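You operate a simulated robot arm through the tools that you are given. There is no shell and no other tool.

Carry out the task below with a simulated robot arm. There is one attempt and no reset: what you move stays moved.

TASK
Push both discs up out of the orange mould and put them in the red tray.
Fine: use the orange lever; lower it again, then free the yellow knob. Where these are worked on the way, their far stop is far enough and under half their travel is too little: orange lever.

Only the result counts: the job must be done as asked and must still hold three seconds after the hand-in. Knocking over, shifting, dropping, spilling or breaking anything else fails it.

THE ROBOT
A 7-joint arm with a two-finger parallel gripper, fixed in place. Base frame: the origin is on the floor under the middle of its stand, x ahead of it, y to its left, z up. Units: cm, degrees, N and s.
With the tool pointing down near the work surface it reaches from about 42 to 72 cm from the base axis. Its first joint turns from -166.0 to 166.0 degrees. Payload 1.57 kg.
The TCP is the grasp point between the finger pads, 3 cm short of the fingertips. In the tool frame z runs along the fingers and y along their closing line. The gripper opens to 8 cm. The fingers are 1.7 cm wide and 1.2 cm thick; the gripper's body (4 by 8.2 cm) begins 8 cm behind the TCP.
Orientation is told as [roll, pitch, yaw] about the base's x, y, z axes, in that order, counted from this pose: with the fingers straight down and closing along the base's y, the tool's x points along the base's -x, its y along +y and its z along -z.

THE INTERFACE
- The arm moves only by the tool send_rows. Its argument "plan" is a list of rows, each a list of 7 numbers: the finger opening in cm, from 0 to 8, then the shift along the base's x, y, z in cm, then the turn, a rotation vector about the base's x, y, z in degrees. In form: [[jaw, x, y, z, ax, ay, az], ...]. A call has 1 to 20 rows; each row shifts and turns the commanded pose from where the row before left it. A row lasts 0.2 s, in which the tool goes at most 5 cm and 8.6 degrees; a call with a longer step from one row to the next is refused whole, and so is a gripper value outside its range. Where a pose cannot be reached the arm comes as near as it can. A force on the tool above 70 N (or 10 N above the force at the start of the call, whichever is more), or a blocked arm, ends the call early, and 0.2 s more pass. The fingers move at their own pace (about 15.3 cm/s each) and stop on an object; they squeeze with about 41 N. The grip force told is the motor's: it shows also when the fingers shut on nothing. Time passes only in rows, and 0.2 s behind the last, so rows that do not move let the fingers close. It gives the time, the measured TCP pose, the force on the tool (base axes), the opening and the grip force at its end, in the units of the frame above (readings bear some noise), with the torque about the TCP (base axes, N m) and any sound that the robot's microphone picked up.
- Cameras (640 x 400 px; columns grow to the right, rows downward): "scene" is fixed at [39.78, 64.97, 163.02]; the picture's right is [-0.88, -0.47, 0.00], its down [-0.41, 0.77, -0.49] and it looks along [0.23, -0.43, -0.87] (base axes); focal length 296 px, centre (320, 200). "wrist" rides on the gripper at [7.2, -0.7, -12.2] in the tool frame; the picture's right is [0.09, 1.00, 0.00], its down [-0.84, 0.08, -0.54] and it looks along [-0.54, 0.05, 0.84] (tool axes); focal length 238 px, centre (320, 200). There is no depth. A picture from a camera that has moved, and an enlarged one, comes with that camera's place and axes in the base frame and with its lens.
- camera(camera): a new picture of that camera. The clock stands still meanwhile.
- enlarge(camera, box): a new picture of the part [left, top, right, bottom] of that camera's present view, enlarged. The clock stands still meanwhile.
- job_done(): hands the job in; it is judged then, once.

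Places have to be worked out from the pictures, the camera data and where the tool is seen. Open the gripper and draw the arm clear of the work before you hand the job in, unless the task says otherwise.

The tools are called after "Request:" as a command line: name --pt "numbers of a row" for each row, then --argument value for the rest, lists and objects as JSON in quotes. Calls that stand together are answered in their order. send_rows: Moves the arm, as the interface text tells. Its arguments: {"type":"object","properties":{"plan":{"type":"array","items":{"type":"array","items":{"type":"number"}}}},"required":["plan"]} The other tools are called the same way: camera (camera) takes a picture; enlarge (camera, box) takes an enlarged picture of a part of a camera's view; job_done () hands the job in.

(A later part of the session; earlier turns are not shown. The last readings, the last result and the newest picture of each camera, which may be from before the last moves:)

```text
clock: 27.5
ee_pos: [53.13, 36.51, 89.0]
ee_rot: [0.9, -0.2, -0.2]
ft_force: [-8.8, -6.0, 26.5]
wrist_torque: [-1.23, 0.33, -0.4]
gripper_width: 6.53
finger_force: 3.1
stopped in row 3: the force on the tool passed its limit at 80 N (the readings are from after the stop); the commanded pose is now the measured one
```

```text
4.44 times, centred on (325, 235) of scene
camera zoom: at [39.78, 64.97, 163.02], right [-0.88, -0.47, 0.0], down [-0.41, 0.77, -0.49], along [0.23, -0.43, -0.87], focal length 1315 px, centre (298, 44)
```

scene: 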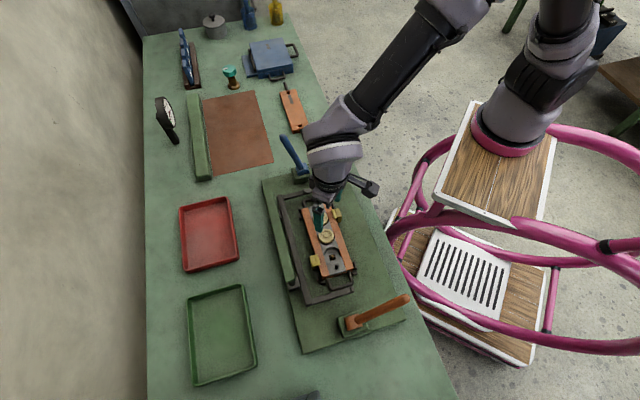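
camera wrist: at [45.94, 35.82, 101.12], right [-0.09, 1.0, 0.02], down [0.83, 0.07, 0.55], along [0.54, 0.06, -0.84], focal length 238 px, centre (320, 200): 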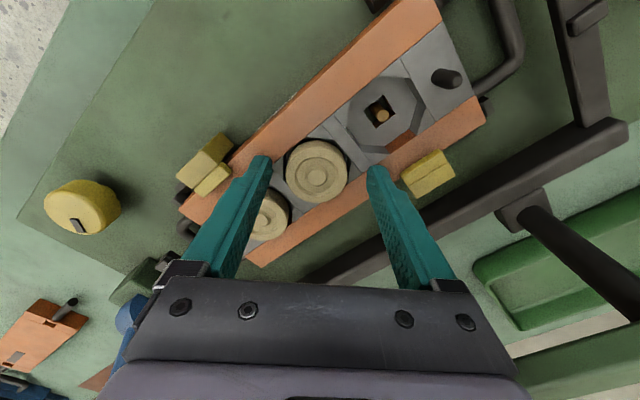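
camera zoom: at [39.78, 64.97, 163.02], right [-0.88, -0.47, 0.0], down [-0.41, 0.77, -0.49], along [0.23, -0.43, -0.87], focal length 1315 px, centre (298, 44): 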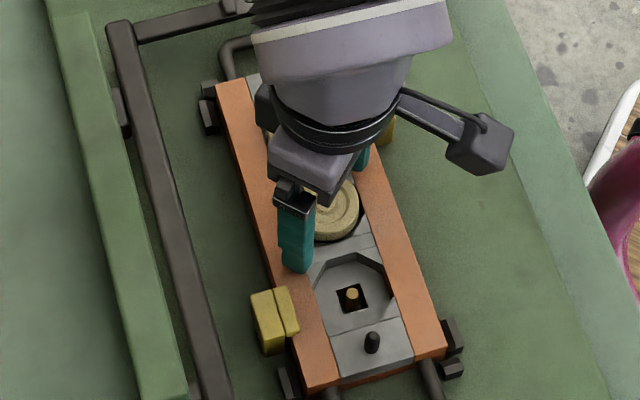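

The left fingertip touched the rail at tip z≈86.0, so heights are about 1 cm higher than triangulated; refitting the wrist views gives disc 2 at (52.8, 36.25) with its top near 87.2. I lift slightly, re-centre, set the tips just above the rail and close.

Request:
send_rows --pt "6 0 0 0.5 0 0 0" --pt "6 -0.33 -0.26 0 -0.9 0.2 0.2" --pt "6 0 0 -0.33 0 0 0" --pt "6 0 0 0 0 0 0"

Request:
camera --camera "wrist"

```text
clock: 28.5
ee_pos: [53.0, 36.32, 89.05]
ee_rot: [0.0, -0.1, 0.2]
ft_force: [-0.3, 0.3, 0.3]
wrist_torque: [-0.02, 0.0, -0.01]
gripper_width: 6.0
finger_force: 0.0
```

```text
taken
camera wrist: at [45.77, 35.74, 101.17], right [-0.1, 1.0, 0.0], down [0.84, 0.08, 0.54], along [0.54, 0.05, -0.84], focal length 238 px, centre (320, 200)
```

wrist: 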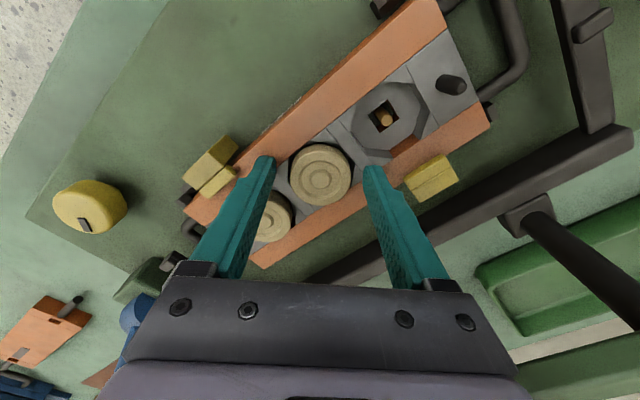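

No contact now, and the disc sits centred between the pads. I nudge 0.2 cm in x and close on the disc.

Request:
send_rows --pt "6 -0.2 0 0 0 0 0" --pt "5 0 0 0 0 0 0" --pt "4.4 0 0 0 0 0 0" --pt "3 0 0 0 0 0 0" --pt "3 0 0 0 0 0 0" --pt "3 0 0 0 0 0 0"

Request:
camera --camera "wrist"

```text
clock: 29.9
ee_pos: [52.88, 36.28, 89.18]
ee_rot: [0.0, -0.1, 0.3]
ft_force: [-0.2, 0.3, -0.4]
wrist_torque: [-0.01, 0.02, -0.02]
gripper_width: 3.96
finger_force: 40.9
```

```text
taken
camera wrist: at [45.57, 35.76, 101.19], right [-0.1, 1.0, 0.0], down [0.84, 0.08, 0.54], along [0.54, 0.05, -0.84], focal length 238 px, centre (320, 200)
```

wrist: 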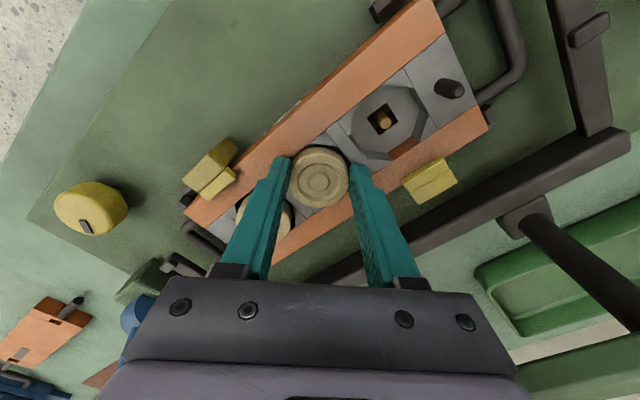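

The disc is gripped (3.96 cm wide, 41 N). I lift it straight up, slowly first.

Request:
send_rows --pt "3 0 0 0.5 0 0 0" --pt "3 0 0 1.0 0 0 0" --pt "3 0 0 1.5 0 0 0" --pt "3 0 0 2.5 0 0 0" --pt "3 0 0 2.5 0 0 0" --pt "3 0 0 2.5 0 0 0" --pt "3 0 0 2.5 0 0 0" --pt "3 0 0 2.5 0 0 0" --pt "3 0 0 0 0 0 0"

Request:
camera --camera "wrist"

Request:
camera --camera "scene"

```text
clock: 31.9
ee_pos: [52.73, 36.31, 104.5]
ee_rot: [0.0, -0.1, 0.2]
ft_force: [0.0, -0.8, -0.7]
wrist_torque: [-0.02, 0.05, 0.0]
gripper_width: 3.94
finger_force: 41.3
```

```text
taken
camera wrist: at [45.61, 35.73, 116.67], right [-0.1, 1.0, 0.0], down [0.84, 0.08, 0.54], along [0.54, 0.05, -0.84], focal length 238 px, centre (320, 200)
```

wrist: 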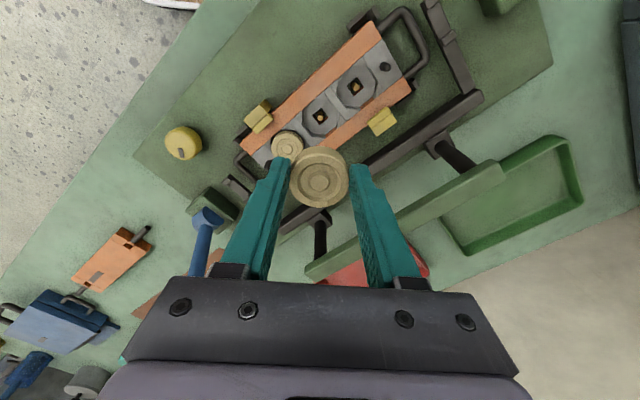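

```text
taken
```

scene: 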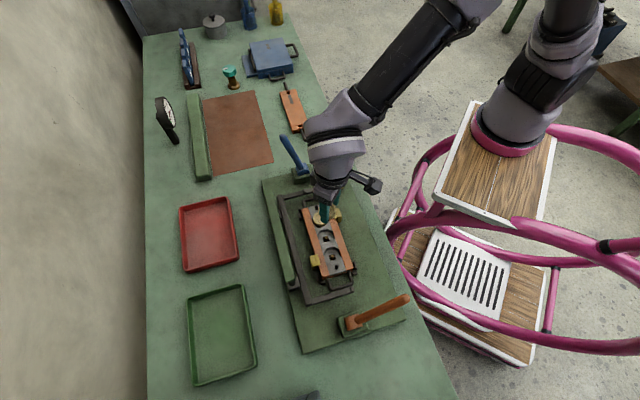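

The disc is out and held. I rise and yaw to about 43°, facing the red tray, to measure the tray from above before placing.

Request:
send_rows --pt "3 0.5 0.2 2.0 0 0 7.2" --pt "3 1.75 0.7 1.1 0 0 7.2" --pt "3 1.75 0.7 1.1 0 0 7.2" --pt "3 1.75 0.7 1.1 0 0 7.2" --pt "3 1.75 0.7 1.1 0 0 7.2" --pt "3 1.75 0.7 1.1 0 0 7.0" --pt "3 0 0 0 0 0 0"

Request:
camera --camera "wrist"

Request:
camera --camera "scene"

```text
clock: 33.5
ee_pos: [62.05, 40.11, 112.13]
ee_rot: [0.0, -0.2, 43.3]
ft_force: [0.3, 0.0, 0.2]
wrist_torque: [-0.02, 0.02, 0.03]
gripper_width: 3.95
finger_force: 41.7
```

```text
taken
camera wrist: at [57.26, 34.68, 124.25], right [-0.75, 0.66, 0.0], down [0.56, 0.63, 0.54], along [0.36, 0.41, -0.84], focal length 238 px, centre (320, 200)
```

wrist: 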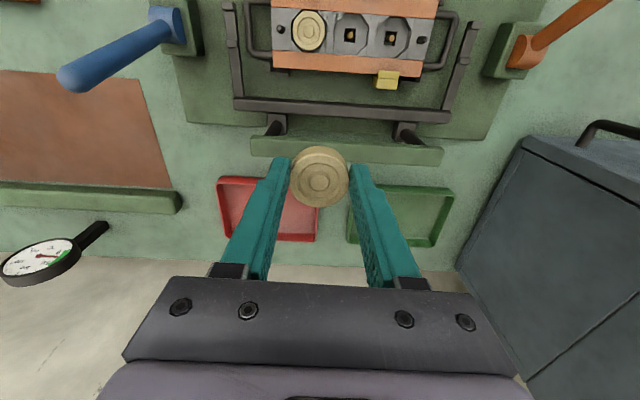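

```text
taken
```

scene: 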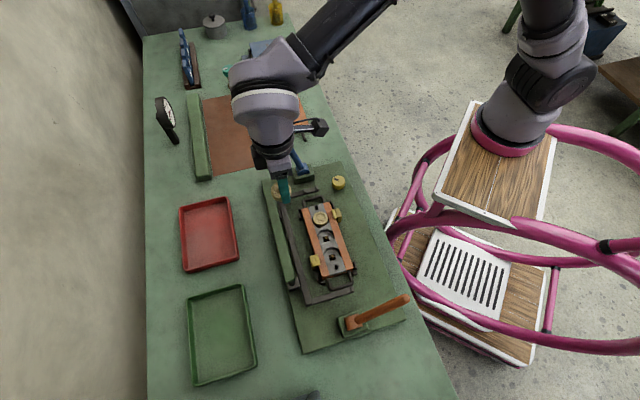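

The red tray rim is at about z≈82 with corners near (87,37.5), (72,53), (84,63), (98.5,47.5), and a green rail at z≈96 lies between. I tilt the tool outward about 22° for reach and move high over the tray's near corner region.

Request:
send_rows --pt "3 1.0 0.8 0 5.0 -5.3 0" --pt "3 2.0 1.5 0 5.0 -5.3 0" --pt "3 2.3 1.8 0 5.0 -5.3 0" --pt "3 2.3 1.8 -0.5 0 0 0" --pt "3 2.3 1.8 -0.5 0 0 0" --pt "3 2.3 1.7 -0.5 0 0 0" --pt "3 2.3 1.7 -0.5 0 0 0" --pt "3 2.3 1.8 -0.5 0 0 0" --pt "3 0 0 0 0 0 0"

Request:
camera --camera "wrist"

Request:
camera --camera "scene"

```text
clock: 35.5
ee_pos: [78.82, 53.09, 109.67]
ee_rot: [0.0, -21.9, 43.2]
ft_force: [0.0, 0.2, -0.6]
wrist_torque: [0.01, 0.0, 0.01]
gripper_width: 3.98
finger_force: 41.1
```

```text
taken
camera wrist: at [71.14, 44.89, 118.13], right [-0.74, 0.67, -0.03], down [0.36, 0.45, 0.82], along [0.56, 0.59, -0.58], focal length 238 px, centre (320, 200)
```

wrist: 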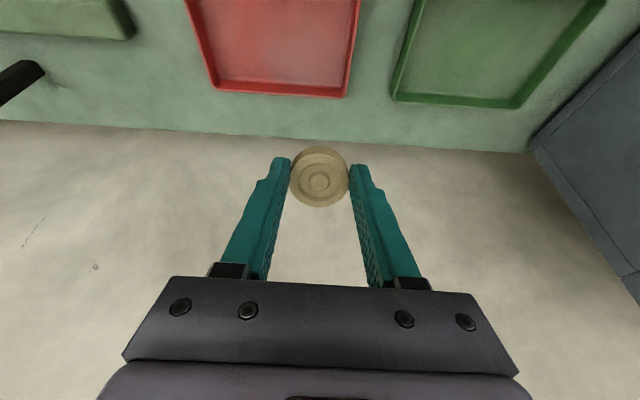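

```text
taken
```

scene: 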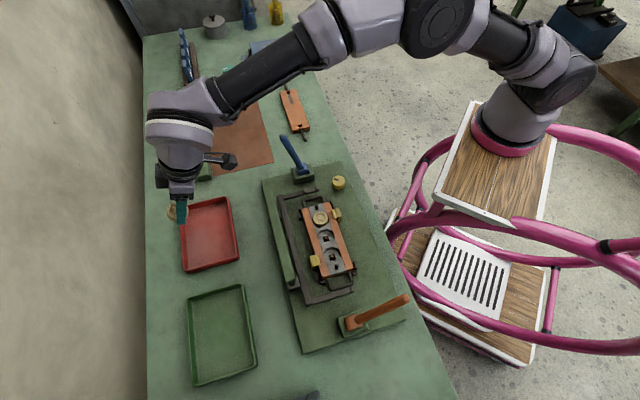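

The arm reaches (78.8, 53.1) with a 22° tilt. I lower toward the tray to z≈91 and check position and clearance.

Request:
send_rows --pt "3 0 0 -2.7 0 0 0" --pt "3 0 0 -2.7 0 0 0" --pt "3 0 0 -2.7 0 0 0" --pt "3 0 0 -2.7 0 0 0" --pt "3 0 0 -2.7 0 0 0" --pt "3 0 0 -2.6 0 0 0" --pt "3 0 0 -2.6 0 0 0" --pt "3 0 0 0 0 0 0"

Request:
camera --camera "wrist"

Request:
camera --camera "scene"

```text
clock: 37.3
ee_pos: [78.8, 52.91, 90.87]
ee_rot: [0.0, -22.0, 43.2]
ft_force: [-0.1, 0.1, 0.4]
wrist_torque: [0.01, -0.01, 0.0]
gripper_width: 3.99
finger_force: 41.0
```

```text
taken
camera wrist: at [71.06, 44.87, 99.43], right [-0.74, 0.67, -0.03], down [0.37, 0.45, 0.82], along [0.56, 0.59, -0.58], focal length 238 px, centre (320, 200)
```

wrist: 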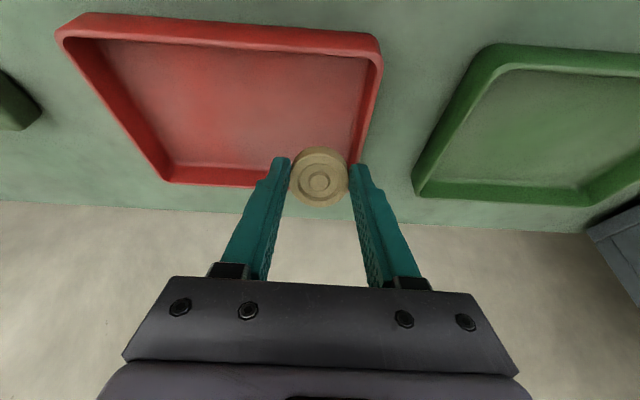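

```text
taken
```

scene: 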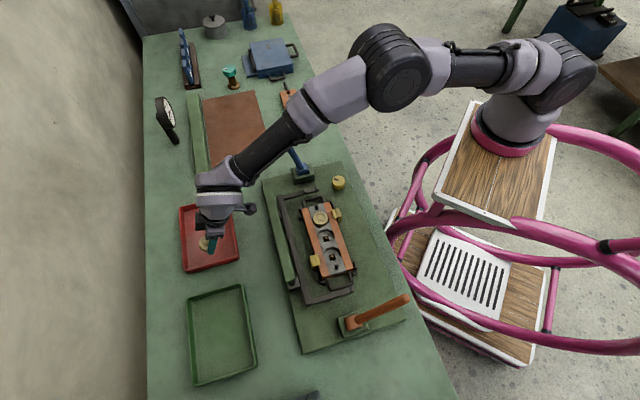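

The point below the TCP lies about 3.5 cm inside the tray's right wall and well off the other walls. I lower close to the floor, then in small steps.

Request:
send_rows --pt "3 0 0 -2.0 0 0 0" --pt "3 0 0 -1.8 0 0 0" --pt "3 0 0 -0.5 0 0 0" --pt "3 0 0 0 0 0 0"

Request:
camera --camera "wrist"

Request:
enlarge --camera "scene" --box '[160, 180, 280, 290]'

```text
clock: 38.3
ee_pos: [78.69, 52.97, 86.63]
ee_rot: [0.0, -22.0, 43.2]
ft_force: [0.6, 0.9, -0.4]
wrist_torque: [0.01, 0.01, -0.01]
gripper_width: 3.97
finger_force: 40.7
```

```text
taken
camera wrist: at [71.07, 44.89, 95.14], right [-0.74, 0.67, -0.03], down [0.37, 0.45, 0.82], along [0.56, 0.59, -0.58], focal length 238 px, centre (320, 200)
```

wrist: 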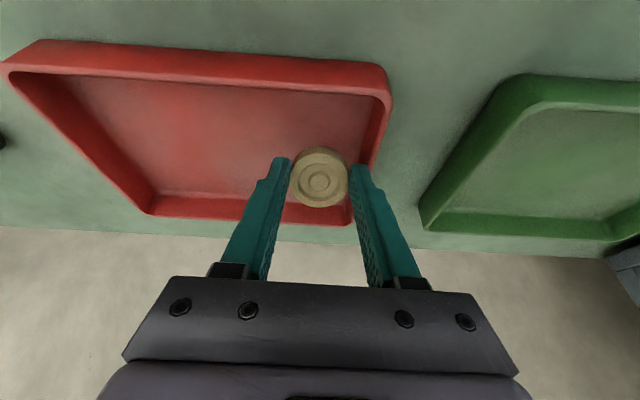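

```text
3.64 times, centred on (220, 235) of scene
camera zoom: at [39.78, 64.97, 163.02], right [-0.88, -0.47, 0.0], down [-0.41, 0.77, -0.49], along [0.23, -0.43, -0.87], focal length 1076 px, centre (684, 73)
```

zoom: 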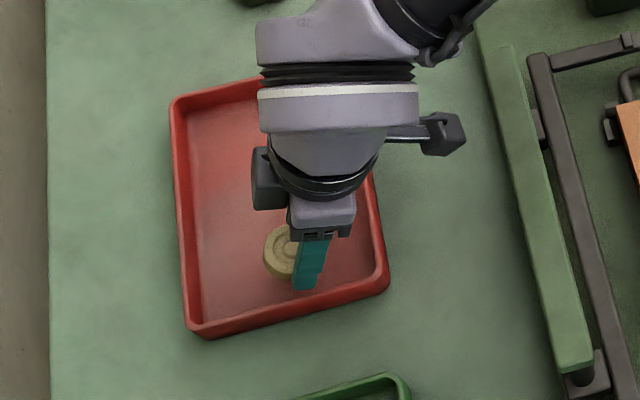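

No contact yet; the right finger is rather near the side wall, so I shift 1.5 cm toward the tray's middle and then lower in small steps.

Request:
send_rows --pt "3 1.05 -1.07 0 0 0 0" --pt "3 0 0 -0.5 0 0 0" --pt "3 0 0 -0.4 0 0 0" --pt "3 0 0 0 0 0 0"

```text
clock: 39.3
ee_pos: [79.84, 51.9, 85.77]
ee_rot: [0.0, -22.0, 43.3]
ft_force: [-1.0, 0.5, 0.4]
wrist_torque: [-0.02, -0.01, 0.01]
gripper_width: 3.96
finger_force: 41.1
```

Still no contact at z=85.8; I keep lowering in small steps.

Request:
send_rows --pt "3 0 0 -0.4 0 0 0" --pt "3 0 0 -0.3 0 0 0" --pt "3 0 0 0 0 0 0"

Request:
camera --camera "wrist"

```text
clock: 40.1
ee_pos: [79.89, 51.87, 85.03]
ee_rot: [0.0, -22.0, 43.3]
ft_force: [-0.2, -0.1, 0.8]
wrist_torque: [-0.01, 0.04, -0.03]
gripper_width: 3.98
finger_force: 41.1
```

```text
taken
camera wrist: at [72.17, 43.82, 93.55], right [-0.74, 0.67, -0.03], down [0.37, 0.45, 0.82], along [0.56, 0.59, -0.58], focal length 238 px, centre (320, 200)
```

wrist: 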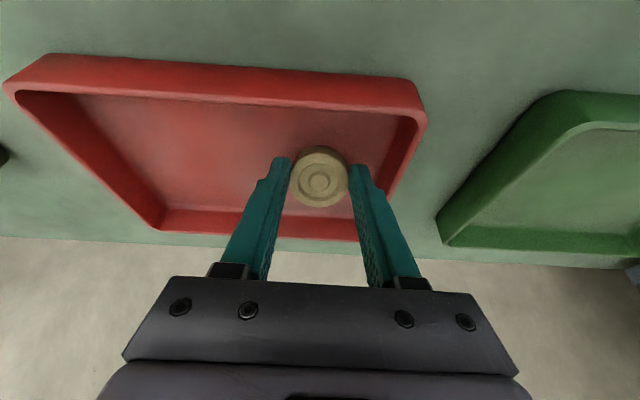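

Still free; the disc is inside the tray with side clearance. I continue down carefully.

Request:
send_rows --pt "3 0 0 -0.3 0 0 0" --pt "3 0 0 -0.3 0 0 0" --pt "3 0 0 0 0 0 0"

```text
clock: 40.9
ee_pos: [80.0, 51.88, 84.36]
ee_rot: [0.0, -22.0, 43.1]
ft_force: [0.4, -0.8, 0.7]
wrist_torque: [-0.05, -0.03, -0.09]
gripper_width: 3.99
finger_force: 40.9
```

No contact at z=84.4 yet; I continue with small steps.

Request:
send_rows --pt "3 0 0 -0.3 0 0 0" --pt "3 0 0 -0.3 0 0 0" --pt "3 0 0 0 0 0 0"

Request:
enlarge --camera "wrist" --box '[240, 90, 440, 230]'

```text
clock: 41.7
ee_pos: [79.96, 52.08, 84.2]
ee_rot: [0.0, -22.5, 43.2]
ft_force: [-2.9, -5.6, 40.8]
wrist_torque: [-0.33, 0.0, -0.05]
gripper_width: 3.98
finger_force: 41.1
```

```text
2.86 times, centred on (340, 160) of wrist
camera zoom: at [72.21, 43.9, 92.73], right [-0.74, 0.67, -0.03], down [0.36, 0.44, 0.82], along [0.56, 0.6, -0.57], focal length 681 px, centre (263, 314)
```

zoom: 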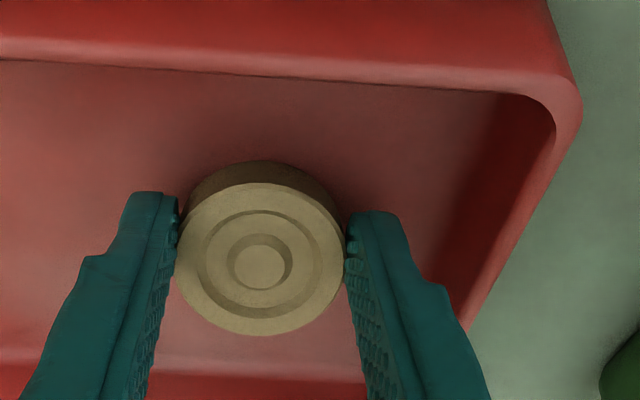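

The disc's edge touched the tray floor at TCP z≈84.2 (40 N). I ease up slightly, then open the jaws so it settles flat.

Request:
send_rows --pt "3 0 0 0.35 0 0 0" --pt "3 0 0 0 0 0 0" --pt "4.4 0 0 0 0 0 0" --pt "4.8 0 0 0 0 0 0" --pt "5.2 0 0 0 0 0 0" --pt "5.2 0 0 0 0 0 0"

Request:
camera --camera "wrist"

```text
clock: 43.1
ee_pos: [79.89, 51.84, 84.07]
ee_rot: [0.0, -22.0, 43.2]
ft_force: [0.0, -1.0, 0.0]
wrist_torque: [0.02, 0.0, -0.04]
gripper_width: 5.18
finger_force: 0.0
```

```text
taken
camera wrist: at [72.14, 43.8, 92.63], right [-0.74, 0.67, -0.03], down [0.37, 0.45, 0.82], along [0.56, 0.59, -0.58], focal length 238 px, centre (320, 200)
```

wrist: 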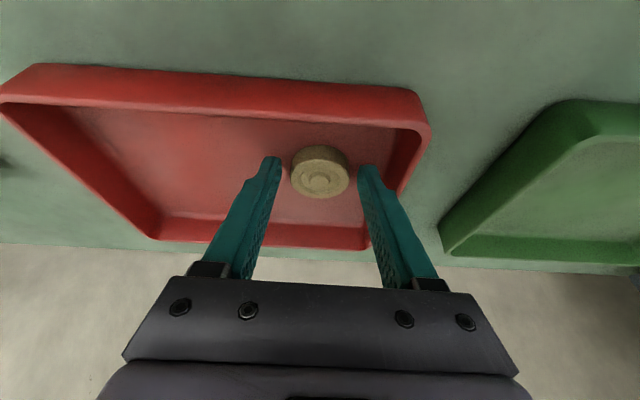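

The disc lies flat in the red tray. I rise straight up to travel height.

Request:
send_rows --pt "5.2 0 0 1.0 0 0 0" --pt "5.2 0 0 2.0 0 0 0" --pt "5.2 0 0 2.9 0 0 0" --pt "5.2 0 0 2.9 0 0 0" --pt "5.2 0 0 2.9 0 0 0" --pt "5.2 0 0 2.9 0 0 0" --pt "5.2 0 0 2.9 0 0 0" --pt "5.2 0 0 2.9 0 0 0" --pt "5.2 0 0 2.9 0 0 0" --pt "5.2 0 0 2.7 0 0 0" --pt "5.2 0 0 0 0 0 0"

Request:
camera --camera "scene"

```text
clock: 45.5
ee_pos: [79.83, 51.89, 110.2]
ee_rot: [0.0, -21.9, 43.2]
ft_force: [0.4, 0.7, 0.1]
wrist_torque: [0.0, 0.0, -0.01]
gripper_width: 5.21
finger_force: 0.1
```

```text
taken
```

scene: 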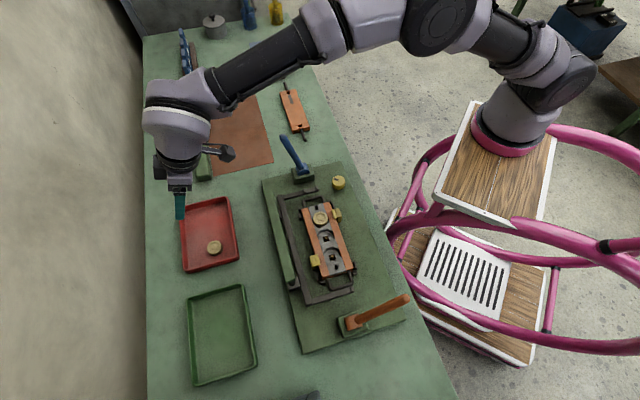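

Disc 2 rests in the tray. I return, untilting, to hover above disc 1 with yaw 10° (fingers angled clear of the clamp and the end pin).

Request:
send_rows --pt "6 -1.5 -1.3 0 -5.0 5.3 0" --pt "6 -2.2 -1.8 0 -5.0 5.3 0" --pt "6 -2.2 -1.8 0 -5.0 5.3 0" --pt "6 -2.2 -1.9 0 0 0 -6.6" --pt "6 -2.2 -1.9 0 0 0 -6.6" --pt "6 -2.2 -1.9 -0.5 0 0 -6.6" --pt "6 -2.2 -1.9 -0.5 0 0 -6.6" --pt "6 -2.2 -1.9 -1 0 0 -6.8" --pt "6 -2.2 -1.8 -2 0 0 0" --pt "6 -2.2 -1.8 -2 0 0 0" --pt "6 -1.83 -1.59 -1.5 0 0 0" --pt "6 0 0 0 0 0 0"

Request:
camera --camera "wrist"

Request:
camera --camera "scene"

```text
clock: 48.1
ee_pos: [56.81, 32.43, 102.58]
ee_rot: [0.0, -0.1, 10.0]
ft_force: [-0.1, -0.7, 0.4]
wrist_torque: [-0.01, 0.01, 0.01]
gripper_width: 5.99
finger_force: 0.0
```

```text
taken
camera wrist: at [49.73, 30.48, 114.71], right [-0.26, 0.96, 0.0], down [0.81, 0.22, 0.54], along [0.52, 0.14, -0.84], focal length 238 px, centre (320, 200)
```

wrist: 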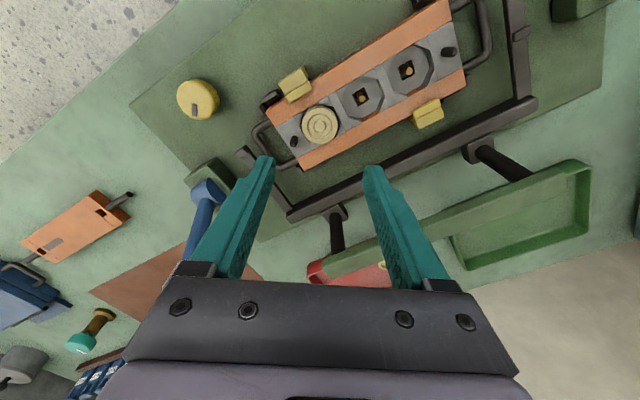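

```text
taken
```

scene: 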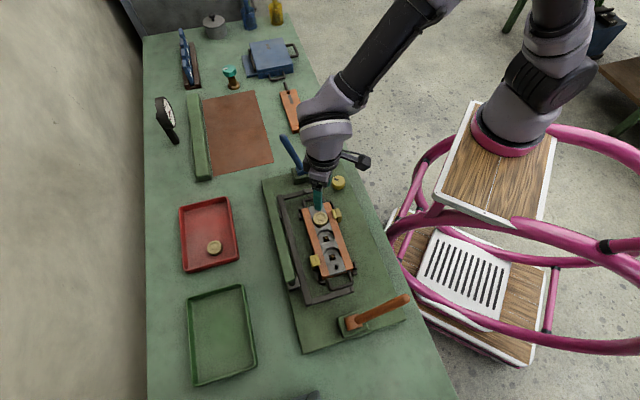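

Disc 1 is at (320,124), matching the prediction (321,123). I lower to z≈93 and recheck.

Request:
send_rows --pt "6 0 0 -3.2 0 0 0" --pt "6 0 0 -3.2 0 0 0" --pt "6 0 0 -3.0 0 0 0" --pt "6 0 0 0 0 0 0"

Request:
camera --camera "wrist"

Request:
enlarge --camera "scene" --box '[290, 170, 370, 270]'

```text
clock: 49.1
ee_pos: [56.63, 32.33, 93.28]
ee_rot: [0.0, -0.1, 9.9]
ft_force: [-0.2, -0.7, 0.6]
wrist_torque: [0.02, 0.02, 0.04]
gripper_width: 6.01
finger_force: 0.0
```

```text
taken
camera wrist: at [49.68, 30.53, 105.37], right [-0.26, 0.96, 0.0], down [0.81, 0.22, 0.54], along [0.52, 0.14, -0.84], focal length 238 px, centre (320, 200)
```

wrist: 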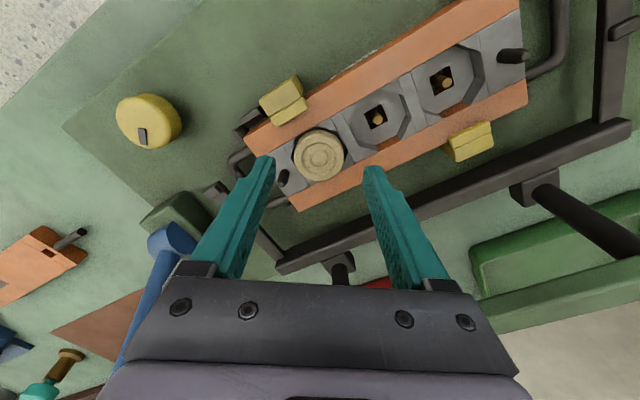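

```text
4.00 times, centred on (330, 220) of scene
camera zoom: at [39.78, 64.97, 163.02], right [-0.88, -0.47, 0.0], down [-0.41, 0.77, -0.49], along [0.23, -0.43, -0.87], focal length 1184 px, centre (280, 120)
```

zoom: 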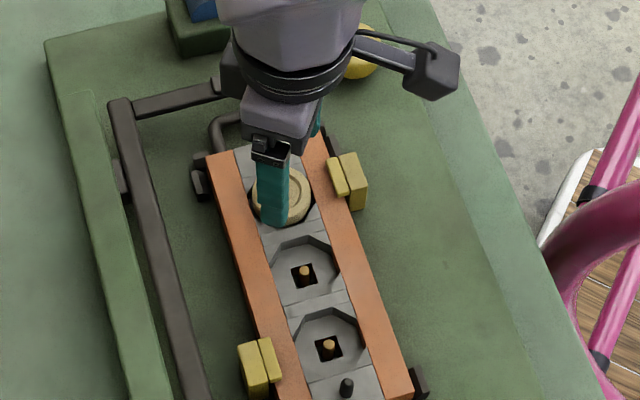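

Alignment is good (disc at (319,155) versus predicted (321,154)), and the clamp and pin clear the left finger by more than 1 cm. I lower so the tips stop just above the rail.

Request:
send_rows --pt "6 0.08 0.05 -2.5 0 0 0" --pt "6 0 0 -1.3 0 0 0" --pt "6 0 0 -0.25 0 0 0" --pt "6 0 0 0 0 0 0"

Request:
camera --camera "wrist"

```text
clock: 50.1
ee_pos: [56.79, 32.47, 89.21]
ee_rot: [-0.1, -0.1, 10.0]
ft_force: [0.1, 0.2, 0.8]
wrist_torque: [0.03, 0.01, 0.02]
gripper_width: 5.99
finger_force: 0.0
```

```text
taken
camera wrist: at [49.82, 30.59, 101.32], right [-0.26, 0.96, 0.0], down [0.81, 0.22, 0.54], along [0.52, 0.14, -0.84], focal length 238 px, centre (320, 200)
```

wrist: 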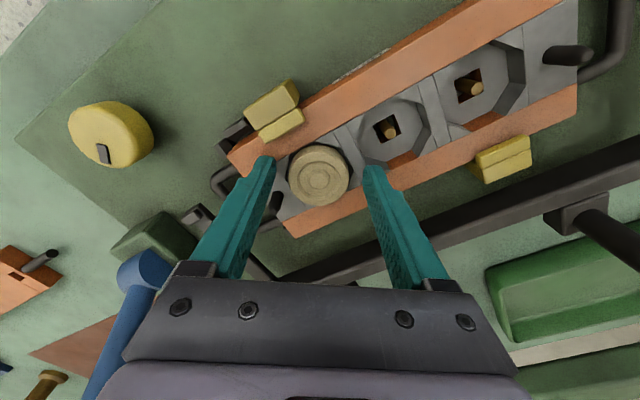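

No contact and the disc is centred between the fingers. I close on disc 1 and lift slowly.

Request:
send_rows --pt "5 0 0 0 0 0 0" --pt "4.4 0 0 0 0 0 0" --pt "3 0 0 0 0 0 0" --pt "3 0 0 0 0 0 0" --pt "3 0 0 0 0 0 0" --pt "3 0 0 0.5 0 0 0" --pt "3 0 0 1.0 0 0 0" --pt "3 0 0 1.5 0 0 0" --pt "3 0 0 2.5 0 0 0" --pt "3 0 0 2.5 0 0 0" --pt "3 0 0 2.5 0 0 0" --pt "3 0 0 2.5 0 0 0" --pt "3 0 0 2.5 0 0 0" --pt "3 0 0 0 0 0 0"

Request:
camera --camera "wrist"

Request:
enlarge --camera "scene" --box '[270, 160, 390, 310]'

```text
clock: 53.1
ee_pos: [56.68, 32.35, 104.7]
ee_rot: [0.0, -0.2, 10.0]
ft_force: [0.7, 0.7, -0.9]
wrist_torque: [-0.01, -0.04, -0.04]
gripper_width: 4.05
finger_force: 41.1
```

```text
taken
camera wrist: at [49.81, 30.5, 116.81], right [-0.26, 0.96, 0.0], down [0.81, 0.22, 0.54], along [0.52, 0.14, -0.84], focal length 238 px, centre (320, 200)
```

wrist: 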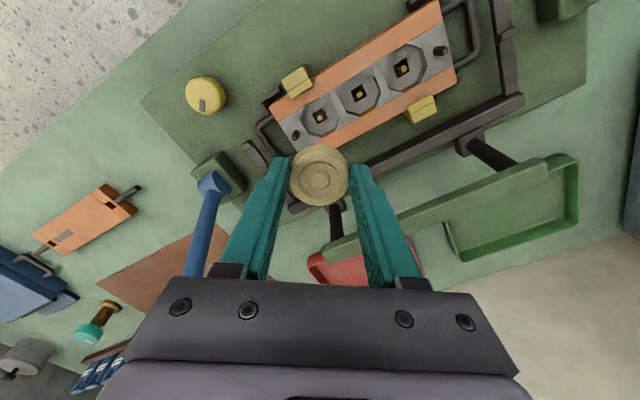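

```text
2.67 times, centred on (330, 235) of scene
camera zoom: at [39.78, 64.97, 163.02], right [-0.88, -0.47, 0.0], down [-0.41, 0.77, -0.49], along [0.23, -0.43, -0.87], focal length 789 px, centre (293, 107)
```

zoom: 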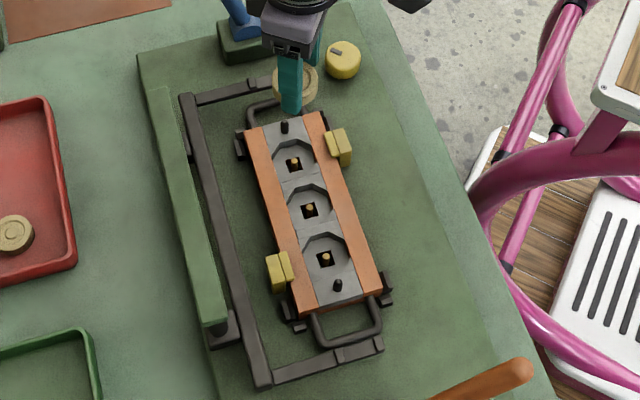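

Disc 1 is held and all pockets are empty with only the pins showing. I rise, yaw to 43°, tilt 22° outward and move over the tray 7.5 cm beside the first disc.

Request:
send_rows --pt "3 0 0 2.5 0 0 6.6" --pt "3 1.5 0.75 2.5 0 0 6.6" --pt "3 2.4 1.2 2.5 0 0 6.6" --pt "3 2.5 1.25 0 0 0 6.6" --pt "3 2.5 1.25 0 0 0 6.8" --pt "3 2.5 1.25 0 5.0 -5.3 0" --pt "3 2.5 1.25 0 5.0 -5.3 0" --pt "3 2.5 1.25 0 5.0 -5.3 0" --pt "3 2.41 1.19 -0.5 0 0 0" --pt "3 2.41 1.19 -0.5 0 0 0" --pt "3 2.41 1.19 -0.5 0 0 0" --pt "3 2.41 1.19 -0.5 0 0 0" --pt "3 2.41 1.19 -0.5 0 0 0" --pt "3 0 0 0 0 0 0"

Request:
camera --camera "wrist"

Request:
camera --camera "scene"

```text
clock: 56.1
ee_pos: [85.19, 46.54, 109.66]
ee_rot: [-0.1, -21.8, 43.3]
ft_force: [0.6, -0.5, -0.1]
wrist_torque: [0.02, 0.05, 0.02]
gripper_width: 4.04
finger_force: 41.1
```

```text
taken
camera wrist: at [77.56, 38.42, 118.22], right [-0.74, 0.67, -0.03], down [0.37, 0.45, 0.82], along [0.56, 0.59, -0.58], focal length 238 px, centre (320, 200)
```

wrist: 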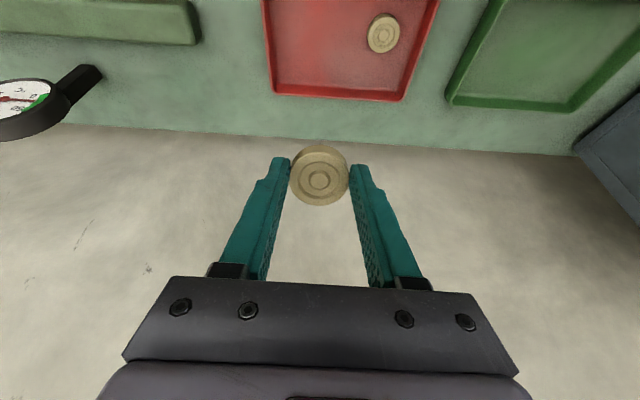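

```text
taken
```

scene: 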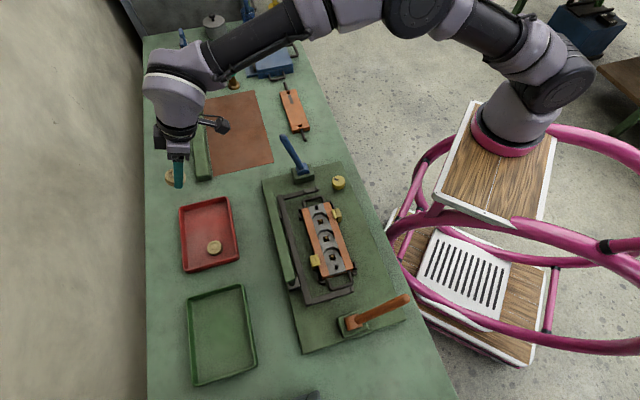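

Positioned above the free part of the tray, with the first disc about 7 cm to the right. I descend to just above the floor.

Request:
send_rows --pt "3 0 0 -2.7 0 0 0" --pt "3 0 0 -2.7 0 0 0" --pt "3 0 0 -2.7 0 0 0" --pt "3 0 0 -2.7 0 0 0" --pt "3 0 0 -2.7 0 0 0" --pt "3 0 0 -2.7 0 0 0" --pt "3 0 0 -2.7 0 0 0" --pt "3 0 0 -2.5 0 0 0" --pt "3 0 0 -1.2 0 0 0" --pt "3 0 0 0 0 0 0"

Request:
camera --camera "wrist"

```text
clock: 58.3
ee_pos: [85.35, 46.51, 87.09]
ee_rot: [0.0, -21.9, 43.2]
ft_force: [0.4, 0.2, -0.1]
wrist_torque: [0.0, 0.03, 0.02]
gripper_width: 4.04
finger_force: 41.1
```

```text
taken
camera wrist: at [77.61, 38.41, 95.62], right [-0.74, 0.67, -0.03], down [0.37, 0.45, 0.82], along [0.56, 0.59, -0.58], focal length 238 px, centre (320, 200)
```

wrist: 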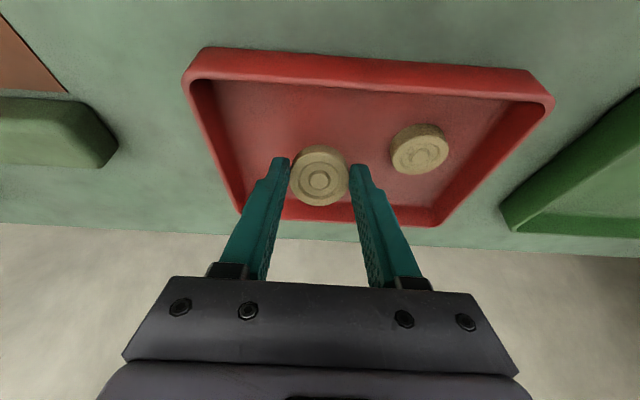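

Good spacing to the first disc. I lower further in diminishing steps.

Request:
send_rows --pt "3 0 0 -1.3 0 0 0" --pt "3 0 0 -0.8 0 0 0" --pt "3 0 0 -0.4 0 0 0" --pt "3 0 0 0 0 0 0"

```text
clock: 59.3
ee_pos: [85.44, 46.49, 84.55]
ee_rot: [0.1, -21.9, 43.2]
ft_force: [0.1, -0.5, 1.3]
wrist_torque: [-0.05, -0.02, 0.0]
gripper_width: 4.04
finger_force: 41.0
```

Almost at the floor with no contact; two more small steps.

Request:
send_rows --pt "3 0 0 -0.2 0 0 0" --pt "3 0 0 -0.2 0 0 0" --pt "3 0 0 0 0 0 0"

```text
clock: 60.1
ee_pos: [85.29, 46.56, 84.45]
ee_rot: [0.0, -22.2, 43.3]
ft_force: [-1.0, -3.0, 21.0]
wrist_torque: [-0.1, 0.01, 0.03]
gripper_width: 4.04
finger_force: 41.4
```

Contact with the tray floor (21 N). I ease up a touch and open the jaws gradually.

Request:
send_rows --pt "3 0 0 0.2 0 0 0" --pt "3 0 0 0 0 0 0" --pt "4.4 0 0 0 0 0 0" --pt "4.8 0 0 0 0 0 0" --pt "5.2 0 0 0 0 0 0" --pt "5.2 0 0 0 0 0 0"

Request:
camera --camera "wrist"

```text
clock: 61.5
ee_pos: [85.24, 46.55, 84.32]
ee_rot: [0.0, -21.8, 43.3]
ft_force: [0.3, 0.1, -0.3]
wrist_torque: [-0.01, -0.02, -0.01]
gripper_width: 5.2
finger_force: 0.0
```

```text
taken
camera wrist: at [77.55, 38.43, 92.92], right [-0.74, 0.67, -0.03], down [0.37, 0.45, 0.82], along [0.56, 0.59, -0.58], focal length 238 px, centre (320, 200)
```

wrist: 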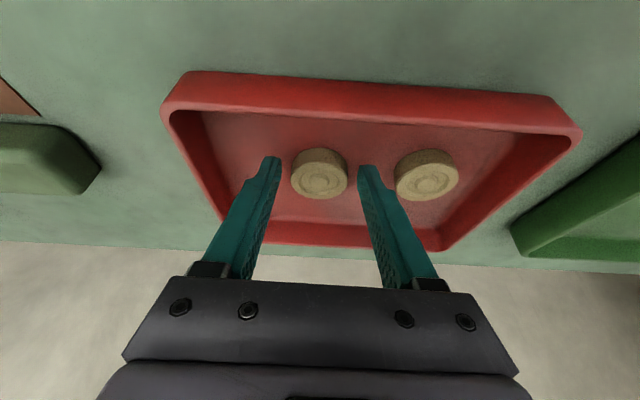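

Both discs lie flat in the red tray. I rise straight up and untilt before going back to the orange lever.

Request:
send_rows --pt "5.2 0 0 1.0 0 0 0" --pt "5.2 0 0 2.0 0 0 0" --pt "5.2 0 0 2.9 0 0 0" --pt "5.2 0 0 2.9 0 0 0" --pt "5.2 0 0 2.9 0 0 0" --pt "5.2 0 0 2.9 0 0 0" --pt "5.2 0 0 2.9 0 0 0" --pt "5.2 0 0 2.9 0 0 0" --pt "5.2 0 0 2.9 0 0 0" --pt "5.2 0 0 2.9 0 0 0" --pt "6 -1.5 -0.5 0.5 -5.0 5.3 0" --pt "6 -2.5 -0.5 0 -5.0 5.3 0" --pt "6 -2.5 -0.5 0 -5.0 5.3 0" --pt "6 -2.5 0 0 0 0 0.8" --pt "6 -2.5 0 0 0 0 0.8" --pt "6 0 0 0 0 0 0"

Request:
camera --camera "wrist"

Request:
camera --camera "scene"

```text
clock: 64.9
ee_pos: [73.67, 45.13, 111.06]
ee_rot: [0.0, -0.1, 44.8]
ft_force: [-0.1, -0.2, 0.4]
wrist_torque: [-0.01, -0.01, 0.01]
gripper_width: 6.0
finger_force: 0.1
```

```text
taken
camera wrist: at [69.06, 39.56, 123.18], right [-0.77, 0.64, 0.0], down [0.54, 0.64, 0.54], along [0.35, 0.42, -0.84], focal length 238 px, centre (320, 200)
```

wrist: 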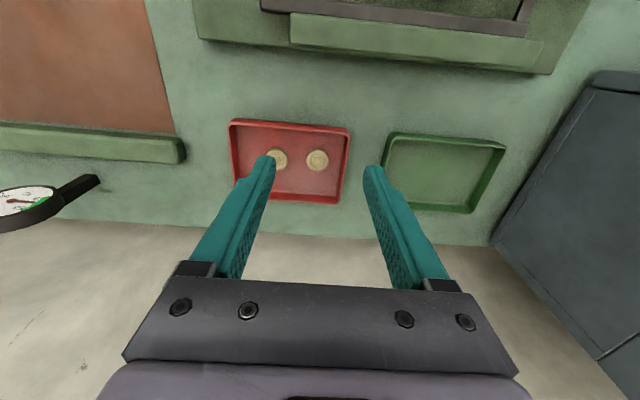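

```text
taken
```

scene: 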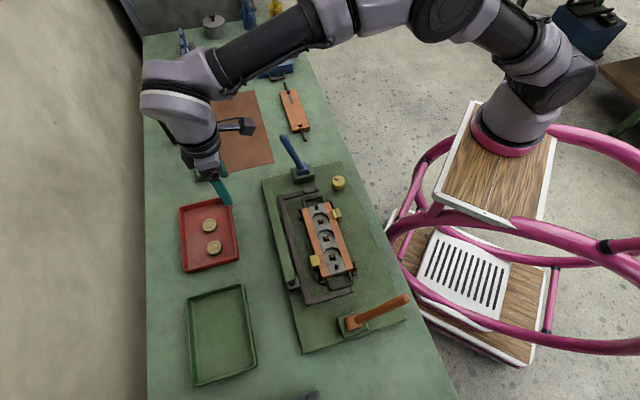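

Both discs are in the red tray. I travel high to above the orange lever's current (pulled) position.

Request:
send_rows --pt "6 -2.0 0.19 0 0 0 0" --pt "6 -2.6 0.19 0 0 0 0" --pt "6 -2.6 0.19 0 0 0 0" --pt "6 -2.6 0.19 0 0 0 0" --pt "6 -2.6 0.19 0 0 0 0" --pt "6 -2.6 0.19 0 0 0 0" --pt "6 -2.6 0.19 0 0 0 0" --pt "6 -2.6 0.19 0 0 0 0" --pt "6 -2.6 0.19 0 0 0 0" --pt "6 -2.6 0.19 0 0 0 0" --pt "6 -2.6 0.2 0 0 0 0" --pt "6 -2.6 0.2 0 0 0 0" --pt "6 -2.6 0.2 0 0 0 0" --pt "6 -2.6 0.2 0 0 0 0" --pt "6 -2.6 0.2 0 0 0 0" --pt "6 -2.6 0.2 0 0 0 0" --pt "6 -0.28 0.0 0 0 0 0" --pt "6 0 0 0 0 0 0"

Request:
camera --camera "wrist"

Request:
camera --camera "scene"

```text
clock: 68.7
ee_pos: [32.5, 48.13, 111.23]
ee_rot: [0.0, -0.1, 44.8]
ft_force: [-0.6, -0.1, -0.1]
wrist_torque: [-0.02, -0.02, 0.0]
gripper_width: 5.97
finger_force: 0.0
```

```text
taken
camera wrist: at [27.82, 42.63, 123.22], right [-0.77, 0.64, 0.0], down [0.54, 0.64, 0.54], along [0.35, 0.42, -0.84], focal length 238 px, centre (320, 200)
```

wrist: 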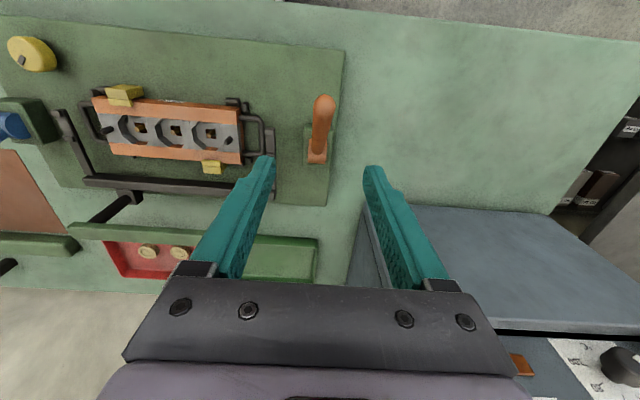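

```text
taken
```

scene: 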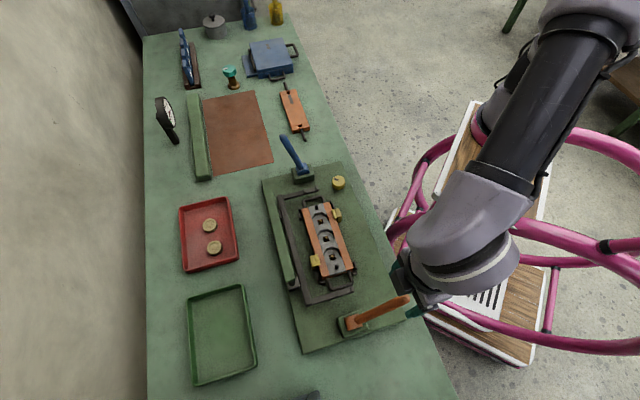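

The lever is still at its pulled stop, centred between the fingers. I lower 12.5 cm around it and grip.

Request:
send_rows --pt "6 0 0 -2.5 0 0 0" --pt "6 0 0 -2.5 0 0 0" --pt "6 0 0 -2.5 0 0 0" --pt "6 0 0 -2.5 0 0 0" --pt "6 0 0 -2.5 0 0 0" --pt "6 0 0 0 0 0 0" --pt "3 0 0 0 0 0 0" --pt "0 0 0 0 0 0 0" --pt "0 0 0 0 0 0 0" --pt "0 0 0 0 0 0 0"

Request:
camera --camera "wrist"

```text
clock: 70.9
ee_pos: [32.34, 48.32, 98.61]
ee_rot: [0.1, -0.1, 44.9]
ft_force: [-11.8, 17.6, -7.1]
wrist_torque: [0.33, 0.23, 0.04]
gripper_width: 1.95
finger_force: 33.1
```

```text
taken
camera wrist: at [27.8, 42.78, 110.76], right [-0.77, 0.64, 0.0], down [0.54, 0.64, 0.54], along [0.35, 0.42, -0.84], focal length 238 px, centre (320, 200)
```

wrist: 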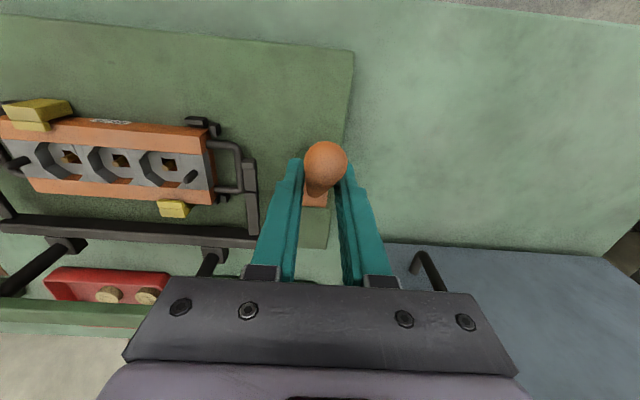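

Gripped with mild side load. I start pushing the lever back (away from the robot) along the fitted arc (pivot z≈87.35, r≈13.1), relieving the side load first.

Request:
send_rows --pt "0 0.3 0.56 0.33 0 0 0" --pt "0 0.43 0.43 0.31 0 0 0" --pt "0 0.445 0.445 0.27 0 0 0" --pt "0 0.46 0.46 0.24 0 0 0" --pt "0 0.46 0.46 0.21 0 0 0" --pt "0 0 0 0 0 0 0"

Request:
camera --camera "wrist"

```text
clock: 72.3
ee_pos: [34.57, 50.48, 99.95]
ee_rot: [0.1, -0.2, 44.7]
ft_force: [-12.8, -3.1, 7.6]
wrist_torque: [-0.69, 0.94, -0.01]
gripper_width: 1.94
finger_force: 33.6
```

```text
taken
camera wrist: at [29.95, 44.97, 112.12], right [-0.77, 0.64, 0.0], down [0.54, 0.64, 0.54], along [0.35, 0.42, -0.84], focal length 238 px, centre (320, 200)
```

wrist: 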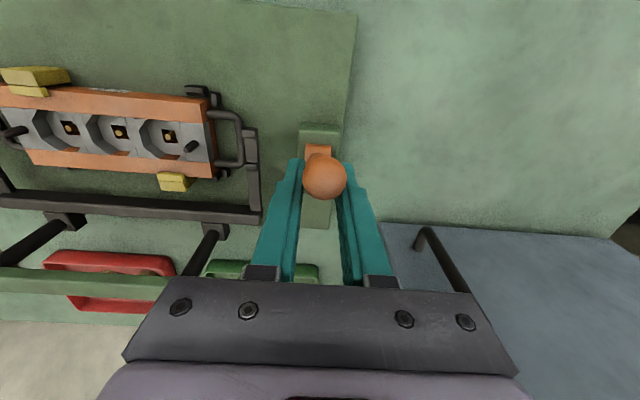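

The lever follows and the pins are sinking; forces are small. I continue along the arc.

Request:
send_rows --pt "0 0.44 0.5 0.2 0 0 0" --pt "0 0.474 0.474 0.15 0 0 0" --pt "0 0.48 0.48 0.1 0 0 0" --pt "0 0.48 0.48 0.07 0 0 0" --pt "0 0.488 0.488 0.03 0 0 0" --pt "0 0.488 0.488 -0.01 0 0 0" --pt "0 0 0 0 0 0 0"

Request:
camera --camera "wrist"

```text
clock: 73.9
ee_pos: [37.51, 53.28, 100.43]
ee_rot: [0.0, -0.1, 44.8]
ft_force: [-5.5, -4.6, 1.5]
wrist_torque: [-0.67, 0.81, -0.01]
gripper_width: 1.9
finger_force: 34.0
```

```text
taken
camera wrist: at [32.85, 47.89, 112.63], right [-0.77, 0.64, 0.0], down [0.54, 0.64, 0.54], along [0.35, 0.42, -0.84], focal length 238 px, centre (320, 200)
```

wrist: 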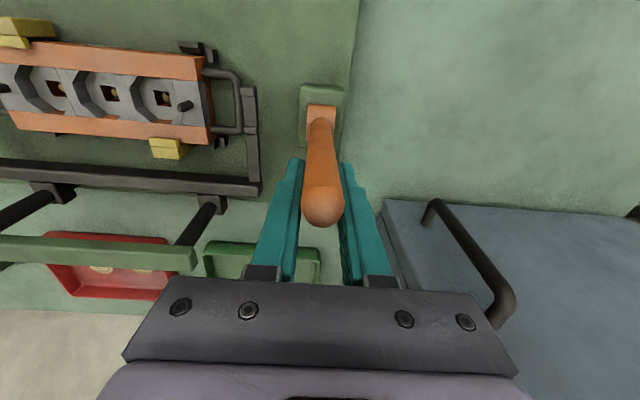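

The lever is now about vertical with low forces. I continue to its original lean and slightly past to seat it at its start stop.

Request:
send_rows --pt "0 0.48 0.48 -0.04 0 0 0" --pt "0 0.488 0.488 -0.08 0 0 0" --pt "0 0.48 0.48 -0.11 0 0 0" --pt "0 0.474 0.474 -0.15 0 0 0" --pt "0 0.46 0.46 -0.18 0 0 0" --pt "0 0 0 0 0 0 0"

Request:
camera --camera "wrist"

```text
clock: 75.3
ee_pos: [39.87, 55.91, 99.82]
ee_rot: [0.0, 0.0, 44.9]
ft_force: [-0.2, -0.6, -0.7]
wrist_torque: [0.01, 0.0, 0.01]
gripper_width: 0.0
finger_force: 21.4
```

```text
taken
camera wrist: at [35.17, 50.31, 111.97], right [-0.77, 0.64, 0.0], down [0.54, 0.64, 0.54], along [0.35, 0.42, -0.84], focal length 238 px, centre (320, 200)
```

wrist: 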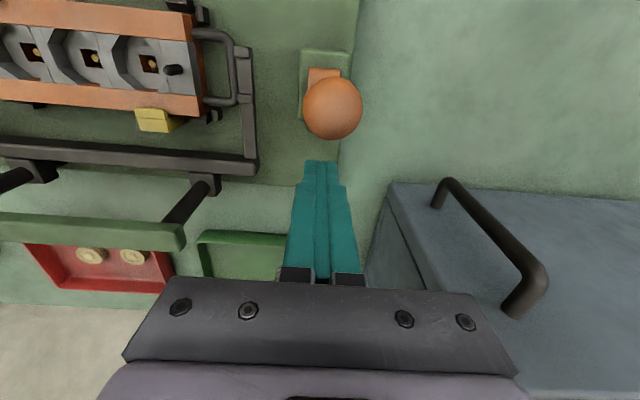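

The lever slipped out of the pads near vertical: the jaws are closed on nothing and the lever stands about 5° toward the robot. I rise, pass to its robot side with closed fingers, and will push it outward from there.

Request:
send_rows --pt "0 0 0 2.5 0 0 0" --pt "0 0 0 2.8 0 0 0" --pt "0 0 0 2.8 0 0 0" --pt "0 0 0 2.8 0 0 0" --pt "0 -1.85 -1.9 0 0 0 0" --pt "0 -1.85 -1.9 0 0 0 0" --pt "0 -1.85 -1.9 0 0 0 0" --pt "0 0 0 0 0 0 0"

Request:
camera --camera "wrist"

Request:
camera --camera "scene"

```text
clock: 77.1
ee_pos: [34.23, 49.9, 110.74]
ee_rot: [-0.1, -0.1, 44.8]
ft_force: [-0.1, -0.2, -0.3]
wrist_torque: [0.05, -0.03, -0.03]
gripper_width: 0.0
finger_force: 21.8
```

```text
taken
camera wrist: at [29.7, 44.45, 122.91], right [-0.77, 0.64, 0.0], down [0.54, 0.64, 0.54], along [0.35, 0.42, -0.84], focal length 238 px, centre (320, 200)
```

wrist: 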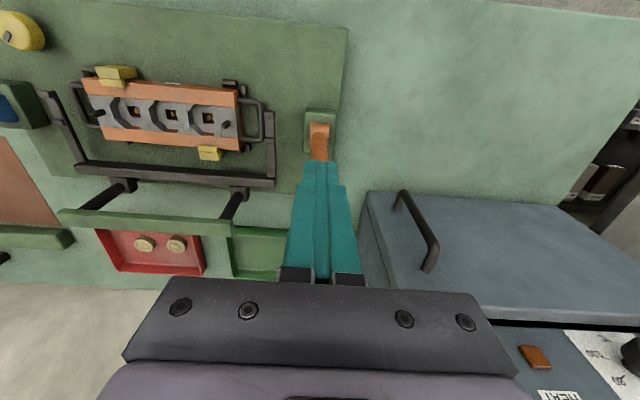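

```text
taken
```

scene: 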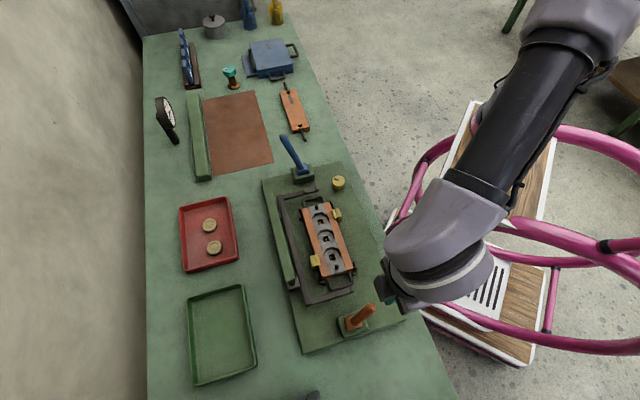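

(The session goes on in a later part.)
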